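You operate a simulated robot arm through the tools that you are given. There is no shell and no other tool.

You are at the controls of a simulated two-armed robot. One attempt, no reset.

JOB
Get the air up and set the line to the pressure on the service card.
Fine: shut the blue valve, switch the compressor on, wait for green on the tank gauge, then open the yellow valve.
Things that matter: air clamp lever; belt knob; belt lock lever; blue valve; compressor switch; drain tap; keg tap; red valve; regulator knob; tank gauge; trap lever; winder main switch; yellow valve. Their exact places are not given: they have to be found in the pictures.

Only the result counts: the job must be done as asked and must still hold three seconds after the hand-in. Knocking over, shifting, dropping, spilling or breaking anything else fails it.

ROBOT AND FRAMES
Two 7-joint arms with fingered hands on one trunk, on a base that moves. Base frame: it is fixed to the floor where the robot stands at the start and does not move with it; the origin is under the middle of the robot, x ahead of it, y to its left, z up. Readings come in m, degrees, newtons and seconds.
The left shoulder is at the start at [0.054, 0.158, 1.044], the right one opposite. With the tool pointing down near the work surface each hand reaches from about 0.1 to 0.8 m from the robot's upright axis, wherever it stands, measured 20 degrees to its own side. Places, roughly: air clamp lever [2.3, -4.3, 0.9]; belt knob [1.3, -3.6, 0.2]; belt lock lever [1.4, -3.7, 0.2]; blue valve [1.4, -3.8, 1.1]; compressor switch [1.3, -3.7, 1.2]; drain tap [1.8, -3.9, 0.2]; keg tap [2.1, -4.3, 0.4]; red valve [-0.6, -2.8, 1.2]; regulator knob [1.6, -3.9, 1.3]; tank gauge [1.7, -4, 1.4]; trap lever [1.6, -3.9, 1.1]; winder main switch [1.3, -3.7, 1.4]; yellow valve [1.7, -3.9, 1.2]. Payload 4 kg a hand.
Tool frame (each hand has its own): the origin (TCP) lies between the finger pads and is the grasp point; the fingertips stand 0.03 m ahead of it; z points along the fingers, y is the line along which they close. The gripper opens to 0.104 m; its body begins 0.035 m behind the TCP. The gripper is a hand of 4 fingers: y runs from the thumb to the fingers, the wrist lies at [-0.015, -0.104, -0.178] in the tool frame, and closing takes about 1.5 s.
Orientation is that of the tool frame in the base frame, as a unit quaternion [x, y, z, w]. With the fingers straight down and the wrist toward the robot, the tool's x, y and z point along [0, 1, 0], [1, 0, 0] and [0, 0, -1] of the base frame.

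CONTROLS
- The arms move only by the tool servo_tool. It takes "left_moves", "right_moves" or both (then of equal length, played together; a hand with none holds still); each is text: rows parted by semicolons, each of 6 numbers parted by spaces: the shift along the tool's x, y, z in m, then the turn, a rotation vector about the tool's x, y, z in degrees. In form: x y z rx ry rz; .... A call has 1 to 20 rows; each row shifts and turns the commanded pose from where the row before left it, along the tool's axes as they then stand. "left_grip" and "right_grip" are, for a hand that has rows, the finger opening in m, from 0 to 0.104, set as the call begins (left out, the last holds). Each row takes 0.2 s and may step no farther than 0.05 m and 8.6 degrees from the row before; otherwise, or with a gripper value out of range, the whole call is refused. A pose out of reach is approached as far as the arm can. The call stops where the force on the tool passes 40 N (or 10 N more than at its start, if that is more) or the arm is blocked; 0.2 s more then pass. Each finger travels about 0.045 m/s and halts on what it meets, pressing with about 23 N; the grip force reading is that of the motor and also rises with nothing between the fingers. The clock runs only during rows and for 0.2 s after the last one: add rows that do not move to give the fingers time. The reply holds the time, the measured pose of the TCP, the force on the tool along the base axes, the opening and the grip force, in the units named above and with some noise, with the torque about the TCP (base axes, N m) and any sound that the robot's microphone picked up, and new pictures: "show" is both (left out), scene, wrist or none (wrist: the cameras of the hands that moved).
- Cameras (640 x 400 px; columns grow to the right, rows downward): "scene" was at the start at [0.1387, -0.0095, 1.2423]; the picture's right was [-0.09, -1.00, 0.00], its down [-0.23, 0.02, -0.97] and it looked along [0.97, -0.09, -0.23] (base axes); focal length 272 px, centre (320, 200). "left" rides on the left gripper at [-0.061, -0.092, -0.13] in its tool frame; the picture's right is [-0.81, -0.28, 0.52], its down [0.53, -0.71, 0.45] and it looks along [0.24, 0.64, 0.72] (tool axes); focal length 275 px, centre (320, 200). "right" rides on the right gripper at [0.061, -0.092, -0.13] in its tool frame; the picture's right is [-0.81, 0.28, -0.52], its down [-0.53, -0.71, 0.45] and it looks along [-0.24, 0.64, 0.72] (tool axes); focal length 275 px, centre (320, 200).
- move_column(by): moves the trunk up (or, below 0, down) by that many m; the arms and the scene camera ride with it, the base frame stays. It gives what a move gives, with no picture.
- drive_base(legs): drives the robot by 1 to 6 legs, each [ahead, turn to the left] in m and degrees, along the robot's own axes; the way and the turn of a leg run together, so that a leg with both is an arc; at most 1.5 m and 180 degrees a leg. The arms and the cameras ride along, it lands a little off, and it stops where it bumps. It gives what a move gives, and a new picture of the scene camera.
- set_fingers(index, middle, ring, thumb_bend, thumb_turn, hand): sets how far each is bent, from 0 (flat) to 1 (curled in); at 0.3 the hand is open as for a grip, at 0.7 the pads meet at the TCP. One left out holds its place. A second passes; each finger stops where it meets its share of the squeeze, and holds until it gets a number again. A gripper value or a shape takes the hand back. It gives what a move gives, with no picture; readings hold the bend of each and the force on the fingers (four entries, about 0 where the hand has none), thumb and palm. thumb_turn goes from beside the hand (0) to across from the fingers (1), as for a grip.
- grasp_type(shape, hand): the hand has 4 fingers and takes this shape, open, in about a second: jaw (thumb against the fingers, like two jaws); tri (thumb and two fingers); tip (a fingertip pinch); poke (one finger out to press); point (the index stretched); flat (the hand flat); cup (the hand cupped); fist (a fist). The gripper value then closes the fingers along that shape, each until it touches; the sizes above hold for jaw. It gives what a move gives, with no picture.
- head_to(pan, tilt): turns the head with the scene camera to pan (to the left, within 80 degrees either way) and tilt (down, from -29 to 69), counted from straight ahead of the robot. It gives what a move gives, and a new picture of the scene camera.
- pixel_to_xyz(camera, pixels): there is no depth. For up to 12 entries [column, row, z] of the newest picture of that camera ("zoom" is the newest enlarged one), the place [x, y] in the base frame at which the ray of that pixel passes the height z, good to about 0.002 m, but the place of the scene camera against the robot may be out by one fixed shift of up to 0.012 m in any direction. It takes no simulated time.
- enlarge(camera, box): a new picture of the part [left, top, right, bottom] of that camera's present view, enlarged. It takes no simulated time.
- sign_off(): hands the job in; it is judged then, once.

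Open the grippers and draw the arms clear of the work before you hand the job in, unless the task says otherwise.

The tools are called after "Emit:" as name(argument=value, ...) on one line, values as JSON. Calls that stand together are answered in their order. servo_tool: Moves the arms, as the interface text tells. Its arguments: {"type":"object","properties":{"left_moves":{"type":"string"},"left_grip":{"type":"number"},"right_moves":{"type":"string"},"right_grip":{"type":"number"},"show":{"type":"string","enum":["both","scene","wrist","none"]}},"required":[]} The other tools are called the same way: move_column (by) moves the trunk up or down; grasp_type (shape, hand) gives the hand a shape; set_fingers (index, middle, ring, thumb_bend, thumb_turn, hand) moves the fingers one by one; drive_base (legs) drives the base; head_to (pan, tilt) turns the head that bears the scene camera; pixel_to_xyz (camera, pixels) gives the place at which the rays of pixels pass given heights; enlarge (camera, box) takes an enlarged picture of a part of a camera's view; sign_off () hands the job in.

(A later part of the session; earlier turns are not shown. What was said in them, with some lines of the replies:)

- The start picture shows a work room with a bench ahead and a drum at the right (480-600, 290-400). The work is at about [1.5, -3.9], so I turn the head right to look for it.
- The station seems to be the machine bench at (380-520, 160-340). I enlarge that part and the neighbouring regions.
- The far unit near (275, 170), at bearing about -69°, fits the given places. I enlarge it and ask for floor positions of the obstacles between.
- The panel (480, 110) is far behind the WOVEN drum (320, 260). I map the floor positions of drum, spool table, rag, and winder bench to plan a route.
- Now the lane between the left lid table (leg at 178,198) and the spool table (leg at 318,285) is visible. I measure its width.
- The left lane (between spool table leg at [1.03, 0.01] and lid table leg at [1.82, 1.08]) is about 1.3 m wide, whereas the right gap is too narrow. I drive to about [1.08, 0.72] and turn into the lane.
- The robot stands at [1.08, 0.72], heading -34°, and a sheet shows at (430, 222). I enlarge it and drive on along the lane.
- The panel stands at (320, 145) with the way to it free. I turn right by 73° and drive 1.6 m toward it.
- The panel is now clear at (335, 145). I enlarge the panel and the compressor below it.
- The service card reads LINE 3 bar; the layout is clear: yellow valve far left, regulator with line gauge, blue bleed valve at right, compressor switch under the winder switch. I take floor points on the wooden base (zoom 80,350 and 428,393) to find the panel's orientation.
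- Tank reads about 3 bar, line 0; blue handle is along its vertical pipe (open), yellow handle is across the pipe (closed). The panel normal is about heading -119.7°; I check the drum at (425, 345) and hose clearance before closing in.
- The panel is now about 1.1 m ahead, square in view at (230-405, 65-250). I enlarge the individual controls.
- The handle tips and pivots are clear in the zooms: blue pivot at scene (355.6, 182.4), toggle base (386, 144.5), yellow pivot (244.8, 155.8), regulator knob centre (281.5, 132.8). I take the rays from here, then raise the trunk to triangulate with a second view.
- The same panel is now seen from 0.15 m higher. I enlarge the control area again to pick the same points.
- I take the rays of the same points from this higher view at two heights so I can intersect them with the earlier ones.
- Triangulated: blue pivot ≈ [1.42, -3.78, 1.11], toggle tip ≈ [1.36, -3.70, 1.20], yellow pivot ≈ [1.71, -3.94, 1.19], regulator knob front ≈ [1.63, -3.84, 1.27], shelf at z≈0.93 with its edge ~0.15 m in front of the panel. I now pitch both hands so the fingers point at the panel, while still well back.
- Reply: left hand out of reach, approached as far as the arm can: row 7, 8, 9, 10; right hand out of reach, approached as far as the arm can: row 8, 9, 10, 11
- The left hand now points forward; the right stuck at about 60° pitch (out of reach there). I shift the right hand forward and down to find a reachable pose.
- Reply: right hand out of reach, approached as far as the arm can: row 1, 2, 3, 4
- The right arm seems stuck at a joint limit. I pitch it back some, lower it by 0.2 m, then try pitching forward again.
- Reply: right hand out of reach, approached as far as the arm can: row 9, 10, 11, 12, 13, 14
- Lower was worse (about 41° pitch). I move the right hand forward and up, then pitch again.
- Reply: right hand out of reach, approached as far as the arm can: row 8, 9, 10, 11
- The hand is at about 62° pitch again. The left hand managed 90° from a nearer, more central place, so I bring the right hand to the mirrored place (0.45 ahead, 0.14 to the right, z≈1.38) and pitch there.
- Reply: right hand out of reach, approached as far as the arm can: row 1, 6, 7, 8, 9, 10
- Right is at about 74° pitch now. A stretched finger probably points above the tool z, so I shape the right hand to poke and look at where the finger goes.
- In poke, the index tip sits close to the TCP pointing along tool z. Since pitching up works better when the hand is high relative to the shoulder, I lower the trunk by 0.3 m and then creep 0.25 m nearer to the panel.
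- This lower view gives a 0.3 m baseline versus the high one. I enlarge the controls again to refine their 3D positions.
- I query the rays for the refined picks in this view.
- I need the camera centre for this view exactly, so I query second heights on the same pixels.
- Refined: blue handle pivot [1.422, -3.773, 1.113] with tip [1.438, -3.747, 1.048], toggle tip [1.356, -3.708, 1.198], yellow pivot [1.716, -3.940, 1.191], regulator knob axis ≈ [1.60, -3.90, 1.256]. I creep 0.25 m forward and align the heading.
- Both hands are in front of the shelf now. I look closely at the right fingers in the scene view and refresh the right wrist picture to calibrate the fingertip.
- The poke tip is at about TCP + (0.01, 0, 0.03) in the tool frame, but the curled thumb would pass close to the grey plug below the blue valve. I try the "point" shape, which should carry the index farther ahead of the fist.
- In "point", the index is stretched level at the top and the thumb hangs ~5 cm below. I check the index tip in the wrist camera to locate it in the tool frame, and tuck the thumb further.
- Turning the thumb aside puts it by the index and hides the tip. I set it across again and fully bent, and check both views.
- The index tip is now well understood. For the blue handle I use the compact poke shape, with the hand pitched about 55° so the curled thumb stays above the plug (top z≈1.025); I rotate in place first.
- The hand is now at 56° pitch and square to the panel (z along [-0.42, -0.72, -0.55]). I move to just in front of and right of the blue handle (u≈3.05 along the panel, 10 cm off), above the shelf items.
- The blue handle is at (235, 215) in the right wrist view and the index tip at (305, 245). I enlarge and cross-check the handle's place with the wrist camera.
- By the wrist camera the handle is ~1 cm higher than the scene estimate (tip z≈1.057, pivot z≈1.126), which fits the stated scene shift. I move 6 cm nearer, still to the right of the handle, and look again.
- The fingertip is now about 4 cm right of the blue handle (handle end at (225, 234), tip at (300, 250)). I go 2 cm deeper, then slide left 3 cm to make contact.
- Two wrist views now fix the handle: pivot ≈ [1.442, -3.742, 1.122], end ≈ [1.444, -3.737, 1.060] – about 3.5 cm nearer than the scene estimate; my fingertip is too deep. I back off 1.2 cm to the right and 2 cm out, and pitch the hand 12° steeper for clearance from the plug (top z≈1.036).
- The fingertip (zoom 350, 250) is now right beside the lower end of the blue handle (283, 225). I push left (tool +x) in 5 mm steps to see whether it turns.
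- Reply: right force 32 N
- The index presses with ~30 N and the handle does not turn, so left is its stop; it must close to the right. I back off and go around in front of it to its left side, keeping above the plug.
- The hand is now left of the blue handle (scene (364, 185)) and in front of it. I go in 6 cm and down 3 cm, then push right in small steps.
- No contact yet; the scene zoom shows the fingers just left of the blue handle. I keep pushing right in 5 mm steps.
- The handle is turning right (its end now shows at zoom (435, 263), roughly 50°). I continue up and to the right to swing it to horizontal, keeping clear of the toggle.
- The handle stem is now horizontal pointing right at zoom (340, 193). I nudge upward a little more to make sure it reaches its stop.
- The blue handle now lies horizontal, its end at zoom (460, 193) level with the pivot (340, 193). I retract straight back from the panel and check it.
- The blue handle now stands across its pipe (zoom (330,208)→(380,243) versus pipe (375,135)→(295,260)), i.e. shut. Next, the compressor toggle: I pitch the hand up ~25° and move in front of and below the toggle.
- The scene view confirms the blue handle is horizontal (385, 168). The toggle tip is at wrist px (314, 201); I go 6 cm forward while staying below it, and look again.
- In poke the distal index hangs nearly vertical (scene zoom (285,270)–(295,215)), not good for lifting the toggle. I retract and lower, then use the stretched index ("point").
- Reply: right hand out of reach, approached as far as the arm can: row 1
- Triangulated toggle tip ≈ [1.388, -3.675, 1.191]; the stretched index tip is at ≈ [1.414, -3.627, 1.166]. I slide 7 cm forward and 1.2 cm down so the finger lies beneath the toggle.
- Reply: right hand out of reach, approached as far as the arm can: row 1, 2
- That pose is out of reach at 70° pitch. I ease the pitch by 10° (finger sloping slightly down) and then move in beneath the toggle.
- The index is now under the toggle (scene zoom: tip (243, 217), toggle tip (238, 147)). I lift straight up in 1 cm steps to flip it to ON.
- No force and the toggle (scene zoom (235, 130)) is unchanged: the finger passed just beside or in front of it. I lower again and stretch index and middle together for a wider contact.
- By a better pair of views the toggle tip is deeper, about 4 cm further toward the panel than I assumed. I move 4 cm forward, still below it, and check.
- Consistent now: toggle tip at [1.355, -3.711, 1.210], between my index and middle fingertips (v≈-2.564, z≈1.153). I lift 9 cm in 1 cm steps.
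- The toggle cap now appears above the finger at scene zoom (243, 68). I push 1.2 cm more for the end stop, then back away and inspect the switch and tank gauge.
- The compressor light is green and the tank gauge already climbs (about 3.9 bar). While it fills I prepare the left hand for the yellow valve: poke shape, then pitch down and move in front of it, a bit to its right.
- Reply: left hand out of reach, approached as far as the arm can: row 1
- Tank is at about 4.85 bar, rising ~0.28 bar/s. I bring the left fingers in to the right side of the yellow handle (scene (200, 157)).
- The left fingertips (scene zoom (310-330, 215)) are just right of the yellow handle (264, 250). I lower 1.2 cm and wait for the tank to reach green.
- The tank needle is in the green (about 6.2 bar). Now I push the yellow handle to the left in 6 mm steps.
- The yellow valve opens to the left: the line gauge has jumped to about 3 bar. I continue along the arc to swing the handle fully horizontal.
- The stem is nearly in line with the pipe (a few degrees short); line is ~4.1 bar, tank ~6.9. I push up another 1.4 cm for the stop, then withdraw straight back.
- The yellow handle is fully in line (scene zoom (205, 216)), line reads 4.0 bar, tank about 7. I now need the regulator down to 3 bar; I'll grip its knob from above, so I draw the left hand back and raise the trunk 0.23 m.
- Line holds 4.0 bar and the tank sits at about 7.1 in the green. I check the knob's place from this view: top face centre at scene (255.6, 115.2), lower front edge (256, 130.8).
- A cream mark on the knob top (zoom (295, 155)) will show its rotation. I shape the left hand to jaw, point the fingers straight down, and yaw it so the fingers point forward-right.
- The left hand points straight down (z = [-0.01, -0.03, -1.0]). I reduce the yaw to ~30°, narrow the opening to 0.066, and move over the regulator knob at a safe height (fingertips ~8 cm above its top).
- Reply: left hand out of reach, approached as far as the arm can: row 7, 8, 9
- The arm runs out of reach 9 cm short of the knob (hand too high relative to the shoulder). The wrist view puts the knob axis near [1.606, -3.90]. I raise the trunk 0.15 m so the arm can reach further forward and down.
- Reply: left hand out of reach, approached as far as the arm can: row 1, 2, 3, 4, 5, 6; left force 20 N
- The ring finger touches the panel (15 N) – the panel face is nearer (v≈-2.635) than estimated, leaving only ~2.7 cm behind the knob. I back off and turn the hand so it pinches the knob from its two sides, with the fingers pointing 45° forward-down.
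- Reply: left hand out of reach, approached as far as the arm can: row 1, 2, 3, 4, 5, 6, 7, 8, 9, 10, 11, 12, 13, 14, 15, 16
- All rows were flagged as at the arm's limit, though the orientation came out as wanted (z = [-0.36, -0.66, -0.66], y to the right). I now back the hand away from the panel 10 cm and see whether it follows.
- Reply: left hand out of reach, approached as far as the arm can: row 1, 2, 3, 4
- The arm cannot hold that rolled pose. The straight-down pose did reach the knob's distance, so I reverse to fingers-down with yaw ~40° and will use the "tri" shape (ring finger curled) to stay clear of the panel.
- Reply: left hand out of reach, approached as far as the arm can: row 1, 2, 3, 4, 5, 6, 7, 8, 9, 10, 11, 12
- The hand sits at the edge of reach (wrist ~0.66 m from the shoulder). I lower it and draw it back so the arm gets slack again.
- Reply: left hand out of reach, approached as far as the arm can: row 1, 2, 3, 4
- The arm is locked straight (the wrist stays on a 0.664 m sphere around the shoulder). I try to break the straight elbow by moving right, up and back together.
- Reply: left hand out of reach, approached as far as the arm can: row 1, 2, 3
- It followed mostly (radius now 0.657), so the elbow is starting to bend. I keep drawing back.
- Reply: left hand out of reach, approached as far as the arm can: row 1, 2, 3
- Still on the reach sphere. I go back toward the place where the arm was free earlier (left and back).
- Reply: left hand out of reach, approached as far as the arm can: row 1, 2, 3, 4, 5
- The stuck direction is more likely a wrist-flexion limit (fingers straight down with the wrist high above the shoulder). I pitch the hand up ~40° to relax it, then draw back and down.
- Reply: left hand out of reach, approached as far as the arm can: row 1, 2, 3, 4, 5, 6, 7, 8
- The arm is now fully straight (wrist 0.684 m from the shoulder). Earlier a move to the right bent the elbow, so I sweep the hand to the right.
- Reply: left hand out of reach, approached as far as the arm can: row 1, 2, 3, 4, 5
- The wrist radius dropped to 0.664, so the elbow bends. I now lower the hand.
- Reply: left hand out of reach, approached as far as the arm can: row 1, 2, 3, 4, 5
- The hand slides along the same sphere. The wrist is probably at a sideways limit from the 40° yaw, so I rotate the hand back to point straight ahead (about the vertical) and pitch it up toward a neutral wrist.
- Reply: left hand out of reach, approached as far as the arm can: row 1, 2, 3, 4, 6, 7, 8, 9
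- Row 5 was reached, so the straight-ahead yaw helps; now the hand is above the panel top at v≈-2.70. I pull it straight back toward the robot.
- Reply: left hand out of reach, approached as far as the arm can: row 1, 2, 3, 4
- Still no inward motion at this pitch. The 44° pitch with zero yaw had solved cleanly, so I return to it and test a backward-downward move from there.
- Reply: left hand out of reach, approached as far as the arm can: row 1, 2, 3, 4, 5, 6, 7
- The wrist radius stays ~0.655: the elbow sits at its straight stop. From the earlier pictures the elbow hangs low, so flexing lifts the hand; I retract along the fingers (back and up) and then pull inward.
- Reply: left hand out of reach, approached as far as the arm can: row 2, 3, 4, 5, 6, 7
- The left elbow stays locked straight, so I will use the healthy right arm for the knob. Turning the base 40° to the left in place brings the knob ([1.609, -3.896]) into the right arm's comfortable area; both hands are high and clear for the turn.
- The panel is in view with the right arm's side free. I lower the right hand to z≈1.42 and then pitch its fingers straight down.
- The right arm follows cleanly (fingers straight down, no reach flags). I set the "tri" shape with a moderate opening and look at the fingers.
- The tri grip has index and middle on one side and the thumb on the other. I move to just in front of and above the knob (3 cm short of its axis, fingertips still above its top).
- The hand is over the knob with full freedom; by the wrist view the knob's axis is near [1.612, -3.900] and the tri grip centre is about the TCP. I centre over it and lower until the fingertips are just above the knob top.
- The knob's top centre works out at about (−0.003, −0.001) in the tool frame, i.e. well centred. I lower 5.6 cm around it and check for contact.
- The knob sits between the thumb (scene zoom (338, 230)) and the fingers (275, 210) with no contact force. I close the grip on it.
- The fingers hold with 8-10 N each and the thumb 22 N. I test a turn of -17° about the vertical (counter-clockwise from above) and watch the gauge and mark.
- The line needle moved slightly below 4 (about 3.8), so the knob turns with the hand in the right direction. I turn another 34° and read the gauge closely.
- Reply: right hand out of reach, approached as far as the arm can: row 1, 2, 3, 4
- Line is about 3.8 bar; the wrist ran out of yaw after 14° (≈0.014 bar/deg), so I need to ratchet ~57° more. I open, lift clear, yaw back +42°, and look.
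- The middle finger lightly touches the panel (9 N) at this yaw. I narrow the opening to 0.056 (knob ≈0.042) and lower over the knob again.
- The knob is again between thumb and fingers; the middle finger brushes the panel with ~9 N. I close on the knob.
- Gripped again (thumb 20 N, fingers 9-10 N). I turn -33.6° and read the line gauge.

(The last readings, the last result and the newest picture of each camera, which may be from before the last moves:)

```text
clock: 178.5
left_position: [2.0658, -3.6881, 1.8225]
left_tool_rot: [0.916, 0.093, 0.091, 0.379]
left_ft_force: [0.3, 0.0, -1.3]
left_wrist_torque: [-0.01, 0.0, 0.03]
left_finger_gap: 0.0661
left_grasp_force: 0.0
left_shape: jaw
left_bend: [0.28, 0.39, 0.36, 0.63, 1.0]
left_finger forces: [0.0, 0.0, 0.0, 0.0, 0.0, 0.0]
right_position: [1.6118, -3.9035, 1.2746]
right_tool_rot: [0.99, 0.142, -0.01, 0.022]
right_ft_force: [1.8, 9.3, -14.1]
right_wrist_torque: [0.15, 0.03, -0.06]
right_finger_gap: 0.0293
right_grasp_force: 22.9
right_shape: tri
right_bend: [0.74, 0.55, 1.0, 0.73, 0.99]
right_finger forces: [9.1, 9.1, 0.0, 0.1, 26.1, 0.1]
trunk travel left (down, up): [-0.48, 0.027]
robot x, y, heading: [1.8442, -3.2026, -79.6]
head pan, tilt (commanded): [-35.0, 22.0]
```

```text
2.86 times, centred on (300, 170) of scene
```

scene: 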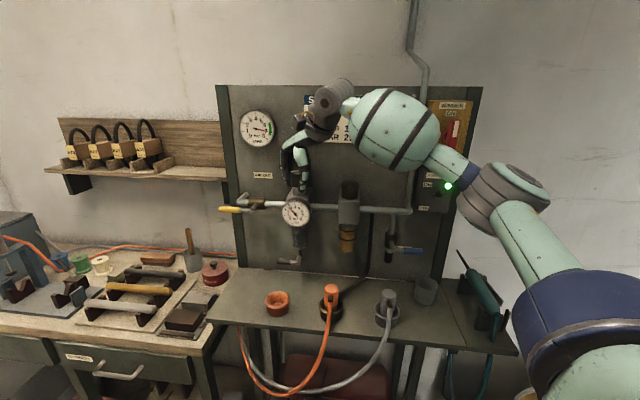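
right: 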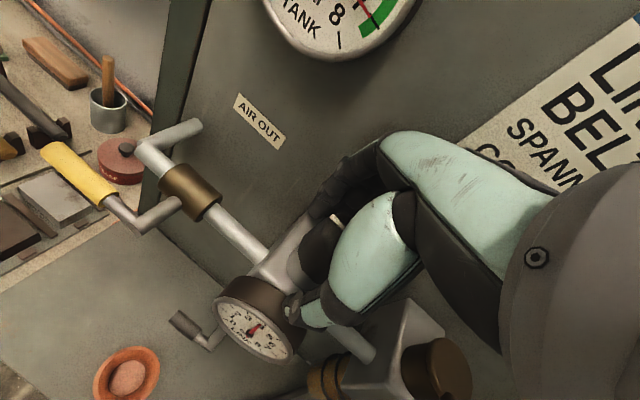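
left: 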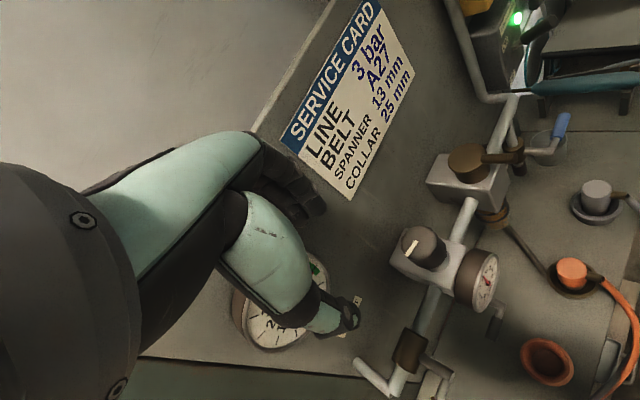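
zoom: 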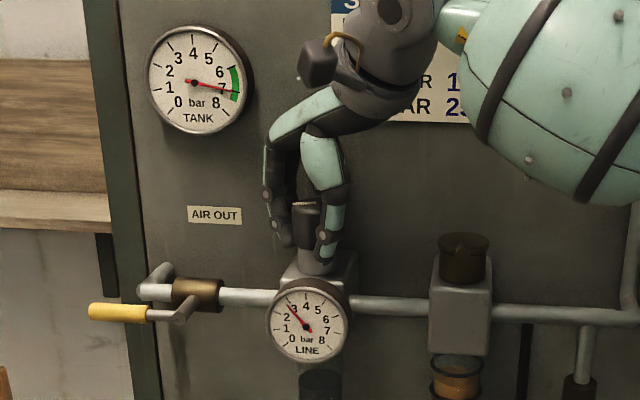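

The line now reads about 2.75 bar (needle between the 2 and 3 ticks), so I overshot. I turn back clockwise by 8° and re-read.

Emit:
servo_tool(right_moves="0 0 0 0 0 4; 0 0 0 0 0 4; 0 0 0 0 0 0; 0 0 0 0 0 0; 0 0 0 0 0 0", show="scene")

Emit:
enlarge(camera="scene", box=[275, 190, 325, 230])

```text
clock: 179.7
left_position: [2.0647, -3.6878, 1.8218]
left_tool_rot: [0.916, 0.092, 0.09, 0.379]
left_ft_force: [-0.4, 0.0, 0.2]
left_wrist_torque: [0.03, 0.01, 0.0]
left_finger_gap: 0.0661
left_grasp_force: 0.0
left_shape: jaw
left_bend: [0.28, 0.39, 0.36, 0.63, 1.0]
left_finger forces: [0.0, 0.0, 0.0, 0.1, 0.1, 0.1]
right_position: [1.6127, -3.9041, 1.2761]
right_tool_rot: [0.997, 0.073, -0.009, 0.022]
right_ft_force: [-0.2, 8.0, -15.9]
right_wrist_torque: [0.12, 0.05, -0.06]
right_finger_gap: 0.0288
right_grasp_force: 22.8
right_shape: tri
right_bend: [0.74, 0.55, 1.0, 0.73, 0.99]
right_finger forces: [8.8, 9.5, 0.2, 0.0, 25.6, 0.0]
trunk travel left (down, up): [-0.48, 0.027]
robot x, y, heading: [1.848, -3.2022, -79.5]
head pan, tilt (commanded): [-35.0, 22.0]
```

scene: 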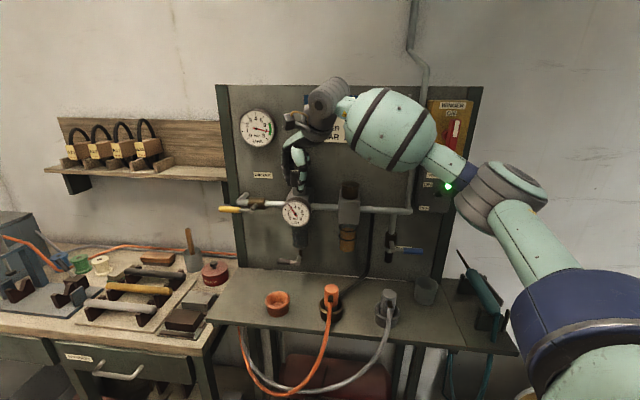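

```text
10.00 times, centred on (300, 210) of scene
```

zoom: 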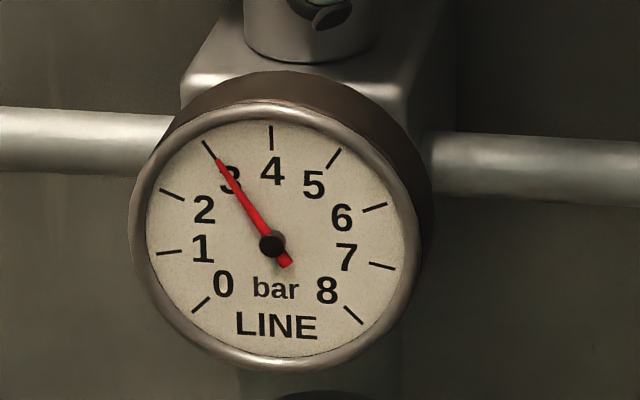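

The needle now lies on the 3 tick. I enlarge further to check it precisely.

Emit:
enlarge(camera="scene", box=[284, 200, 310, 222])

Emit:
enlarge(camera="scene", box=[236, 105, 278, 150])

```text
16.00 times, centred on (297, 211) of scene
```

zoom: 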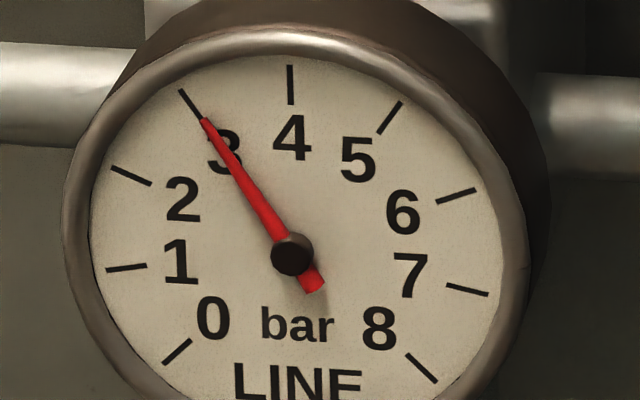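

```text
8.89 times, centred on (257, 128) of scene
```

zoom: 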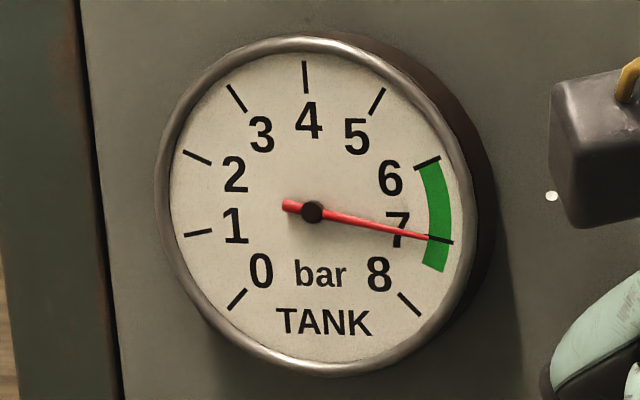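

The needle is exactly along the 3 tick and the tank is at 7.0 in the green. I open the grip gently and stay still to see that the setting holds.

Emit:
servo_tool(right_moves="0 0 0 0 0 0; 0 0 0 0 0 0; 0 0 0 0 0 0; 0 0 0 0 0 0; 0 0 0 0 0 0", right_grip=0.068, show="both")

Emit:
enlarge(camera="scene", box=[284, 200, 310, 222])

Emit:
enlarge(camera="scene", box=[230, 100, 370, 240])

```text
clock: 180.9
left_position: [2.0661, -3.6874, 1.8206]
left_tool_rot: [0.916, 0.092, 0.09, 0.379]
left_ft_force: [-0.3, 0.2, -0.5]
left_wrist_torque: [0.0, 0.02, -0.01]
left_finger_gap: 0.0659
left_grasp_force: 0.1
left_shape: jaw
left_bend: [0.28, 0.39, 0.36, 0.63, 1.0]
left_finger forces: [0.0, 0.1, 0.0, 0.1, 0.0, 0.0]
right_position: [1.6128, -3.9042, 1.2776]
right_tool_rot: [0.997, 0.072, -0.008, 0.023]
right_ft_force: [0.2, 0.0, 0.1]
right_wrist_torque: [0.03, 0.01, -0.02]
right_finger_gap: 0.0673
right_grasp_force: 0.1
right_shape: tri
right_bend: [0.73, 0.39, 0.99, 0.62, 1.0]
right_finger forces: [0.1, 0.0, 0.0, 0.1, 0.1, 0.0]
trunk travel left (down, up): [-0.48, 0.027]
robot x, y, heading: [1.8447, -3.2002, -79.9]
head pan, tilt (commanded): [-35.0, 22.0]
```

scene: 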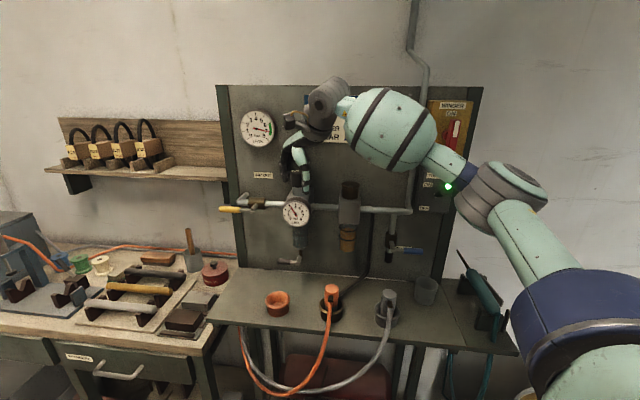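
right: 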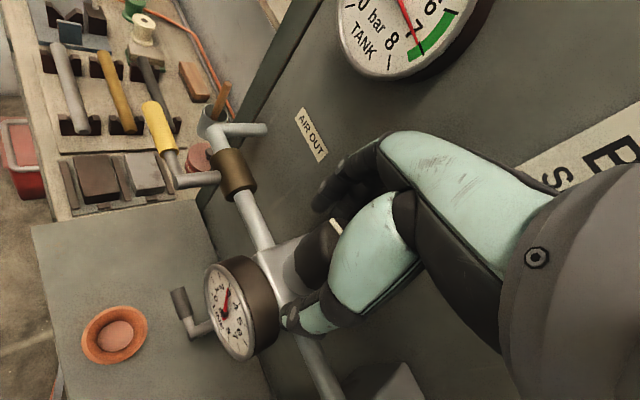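

```text
16.00 times, centred on (297, 211) of scene
```

zoom: 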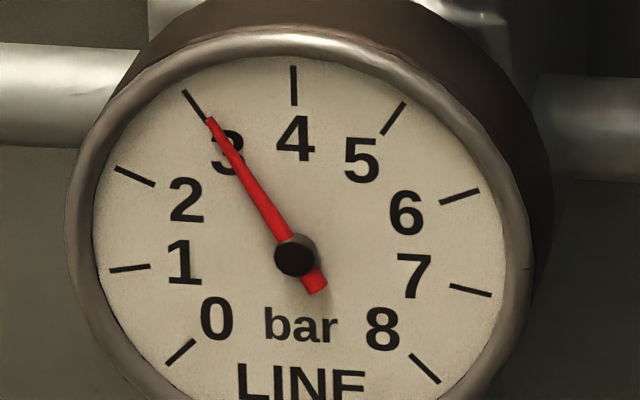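

```text
2.86 times, centred on (300, 170) of scene
```

zoom: 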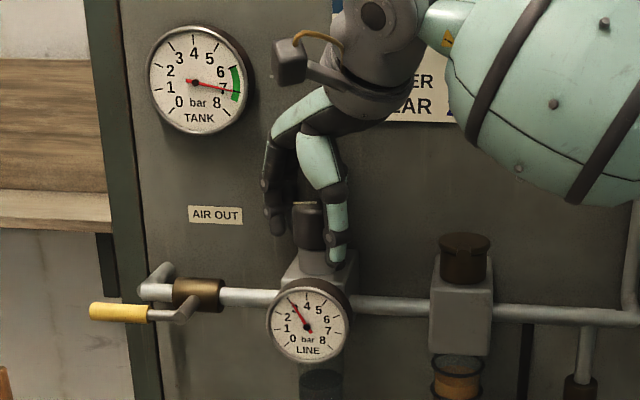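

The hand is released with no forces and the needle still points at 3. I lift straight up off the knob, then draw the right hand back from the panel.

Emit:
servo_tool(right_moves="0 0 -0.02 0 0 0; 0 0 -0.03 0 0 0; 0 0 -0.03 0 0 0; 0 -0.035 -0.01 0 0 0; 0 -0.04 0 0 0 0; 0 -0.04 0 0 0 0; 0 -0.04 0 0 0 0; 0 0 0 0 0 0", show="scene")

Emit:
enlarge(camera="scene", box=[284, 200, 310, 222])

Emit:
enlarge(camera="scene", box=[210, 80, 490, 280])

```text
clock: 182.7
left_position: [2.0658, -3.6874, 1.8212]
left_tool_rot: [0.916, 0.093, 0.091, 0.38]
left_ft_force: [-1.0, 0.2, 0.4]
left_wrist_torque: [-0.04, 0.04, -0.01]
left_finger_gap: 0.0664
left_grasp_force: 0.1
left_shape: jaw
left_bend: [0.28, 0.39, 0.36, 0.63, 1.0]
left_finger forces: [0.0, 0.0, 0.1, 0.0, 0.0, 0.0]
right_position: [1.5923, -3.7442, 1.3595]
right_tool_rot: [0.997, 0.072, -0.009, 0.023]
right_ft_force: [-0.3, 1.0, 0.6]
right_wrist_torque: [0.02, 0.02, 0.02]
right_finger_gap: 0.0675
right_grasp_force: 0.1
right_shape: tri
right_bend: [0.73, 0.39, 0.99, 0.62, 1.0]
right_finger forces: [0.0, 0.1, 0.1, 0.0, 0.1, 0.1]
trunk travel left (down, up): [-0.48, 0.027]
robot x, y, heading: [1.8445, -3.1979, -79.5]
head pan, tilt (commanded): [-35.0, 22.0]
```

scene: 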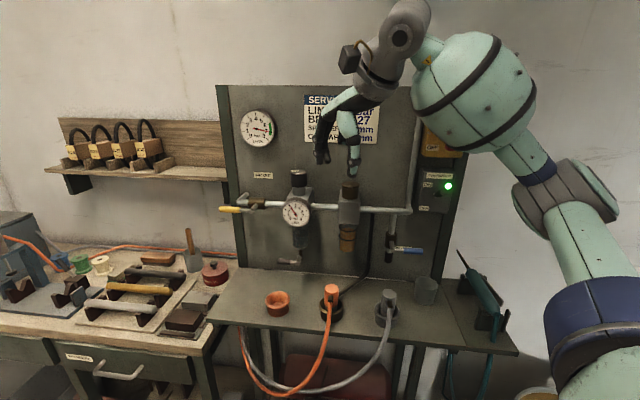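

```text
16.00 times, centred on (297, 211) of scene
```

zoom: 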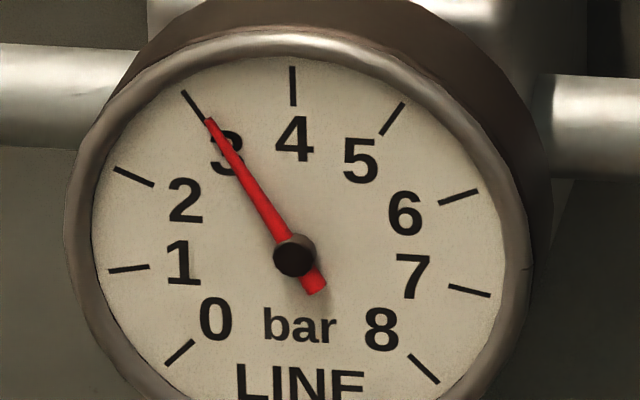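

```text
2.00 times, centred on (350, 180) of scene
```

zoom: 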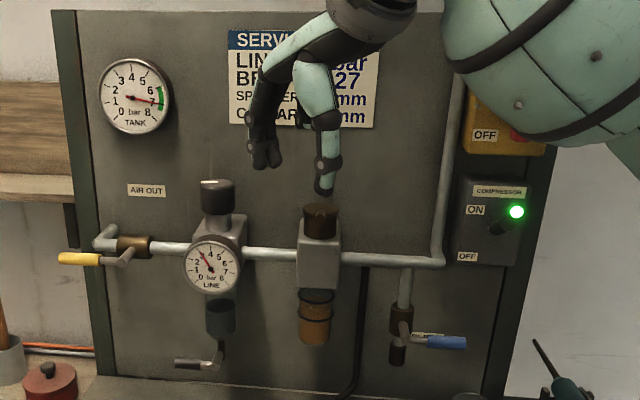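

Everything holds: line on 3, tank 7 in the green, compressor light on, blue handle across, yellow in line. I open both hands fully and pull the right hand further up and back.

Emit:
servo_tool(right_moves="0 -0.04 -0.01 0 0 0; 0 -0.04 -0.01 0 0 0; 0 0 0 0 0 0; 0 0 0 0 0 0; 0 0 0 0 0 0", left_moves="0 0 0 0 0 0; 0 0 0 0 0 0; 0 0 0 0 0 0; 0 0 0 0 0 0; 0 0 0 0 0 0", right_grip=0.104, left_grip=0.104, show="scene")

Emit:
drive_base(legs=[[-0.3, 0]])

```text
clock: 183.9
left_position: [2.0661, -3.6861, 1.8217]
left_tool_rot: [0.916, 0.093, 0.09, 0.38]
left_ft_force: [-0.2, 0.0, 0.4]
left_wrist_torque: [0.0, -0.02, 0.0]
left_finger_gap: 0.1035
left_grasp_force: 0.0
left_shape: jaw
left_bend: [0.3, 0.3, 0.3, 0.3, 0.98]
left_finger forces: [0.0, 0.1, 0.0, 0.0, 0.0, 0.0]
right_position: [1.5812, -3.6647, 1.3773]
right_tool_rot: [0.997, 0.072, -0.008, 0.025]
right_ft_force: [1.2, 0.3, 1.2]
right_wrist_torque: [-0.04, 0.01, -0.04]
right_finger_gap: 0.1036
right_grasp_force: 0.1
right_shape: tri
right_bend: [0.3, 0.3, 0.99, 0.3, 0.98]
right_finger forces: [0.0, 0.0, 0.0, 0.1, 0.1, 0.0]
trunk travel left (down, up): [-0.48, 0.027]
robot x, y, heading: [1.8473, -3.2031, -79.5]
head pan, tilt (commanded): [-35.0, 22.0]
```

scene: 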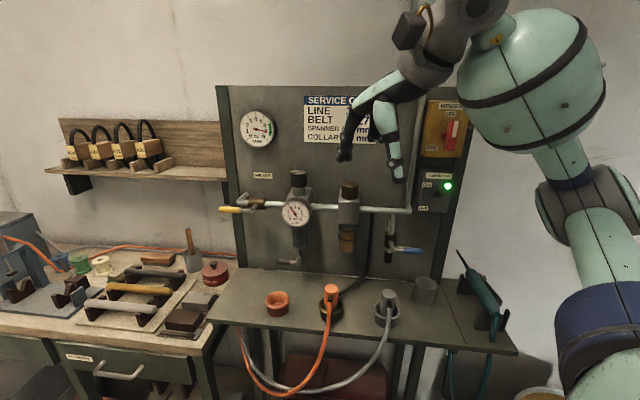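

```text
clock: 186.0
left_position: [2.0139, -3.3992, 1.82]
left_tool_rot: [0.916, 0.094, 0.091, 0.379]
left_ft_force: [-1.0, -0.1, 0.5]
left_wrist_torque: [0.0, 0.0, 0.01]
left_finger_gap: 0.1038
left_grasp_force: 0.0
left_shape: jaw
left_bend: [0.3, 0.3, 0.3, 0.3, 0.98]
left_finger forces: [0.0, 0.0, 0.0, 0.0, 0.0, 0.0]
right_position: [1.5284, -3.3774, 1.3751]
right_tool_rot: [0.997, 0.072, -0.01, 0.022]
right_ft_force: [0.7, -0.7, -0.2]
right_wrist_torque: [-0.01, 0.01, -0.01]
right_finger_gap: 0.1034
right_grasp_force: 0.1
right_shape: tri
right_bend: [0.3, 0.3, 0.99, 0.3, 0.98]
right_finger forces: [0.0, 0.1, 0.1, 0.0, 0.0, 0.0]
trunk travel left (down, up): [-0.48, 0.027]
robot x, y, heading: [1.7936, -2.9066, -79.6]
head pan, tilt (commanded): [-35.0, 22.0]
```

scene: 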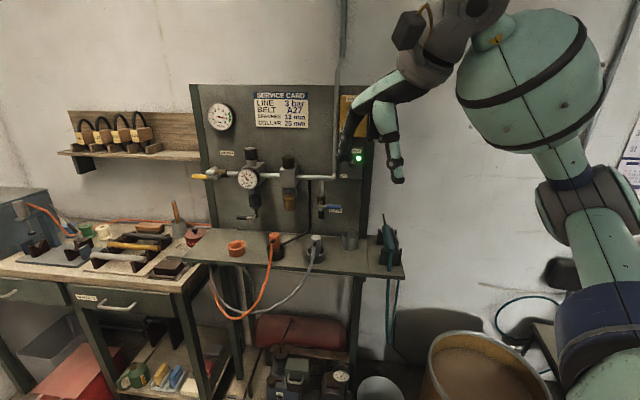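

Both arms are well clear now. I take a last close look at the gauges, valves and shelf before handing in.

Emit:
enlarge(camera="scene", box=[190, 90, 290, 200])

Emit:
enlarge(camera="scene", box=[235, 165, 261, 192])

Emit:
enlarge(camera="scene", box=[180, 130, 420, 300])

```text
3.64 times, centred on (240, 145) of scene
```

zoom: 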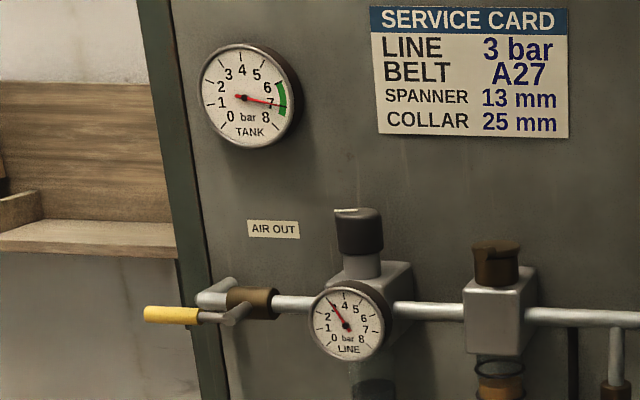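

```text
14.81 times, centred on (248, 178) of scene
```

zoom: 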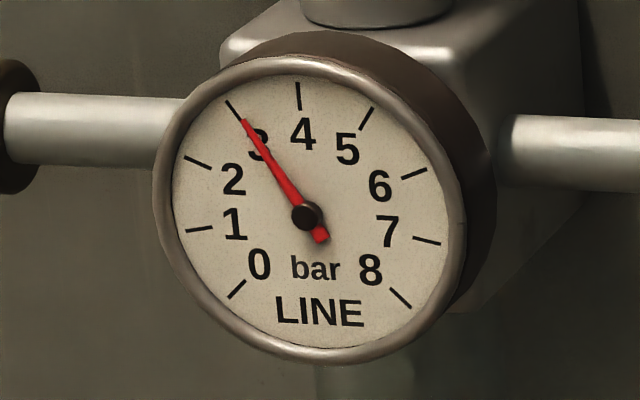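

```text
2.35 times, centred on (300, 215) of scene
```

zoom: 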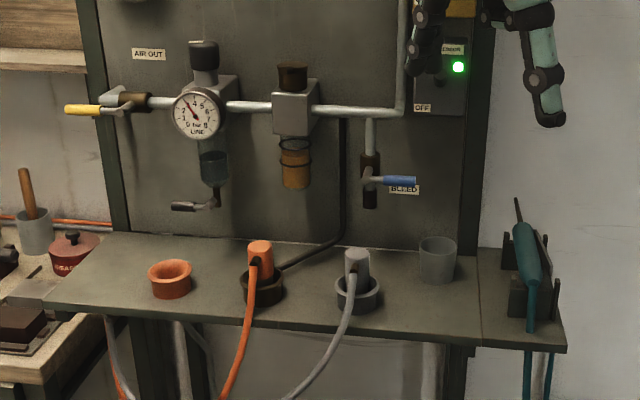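

The line gauge reads 3 bar and the tank gauge about 7 bar, in the green. The compressor light is on, the blue valve is shut, the yellow valve is open, and the shelf items are undisturbed with both arms clear. I hand the job in.

Emit:
sign_off()

```text
The job is handed in.
```

The air is up and the line is set to 3 bar, the pressure on the service card. I handed the job in with that reading. I have not seen the judging result.

State at hand-in, read from the last pictures:
- **Blue valve:** shut, with its handle across the pipe.
- **Compressor:** on, with its green light lit.
- **Tank gauge:** about 7 bar, in the green. I opened the yellow valve only after it got there, at about 6.2 bar.
- **Yellow valve:** fully open, in line with the pipe.
- **Line gauge:** needle on the 3 tick. It first settled at 4 bar, and I turned the regulator down to 3. It stayed on 3 for about six seconds after I let go of the knob.

Nothing on the shelf looked moved. I brushed the panel face lightly with a finger a few times while reaching for the regulator knob.

The left arm locked with its elbow straight partway through, so I did the regulator with the right arm. The left arm is parked high and still extended. Both hands are open and clear of the work.
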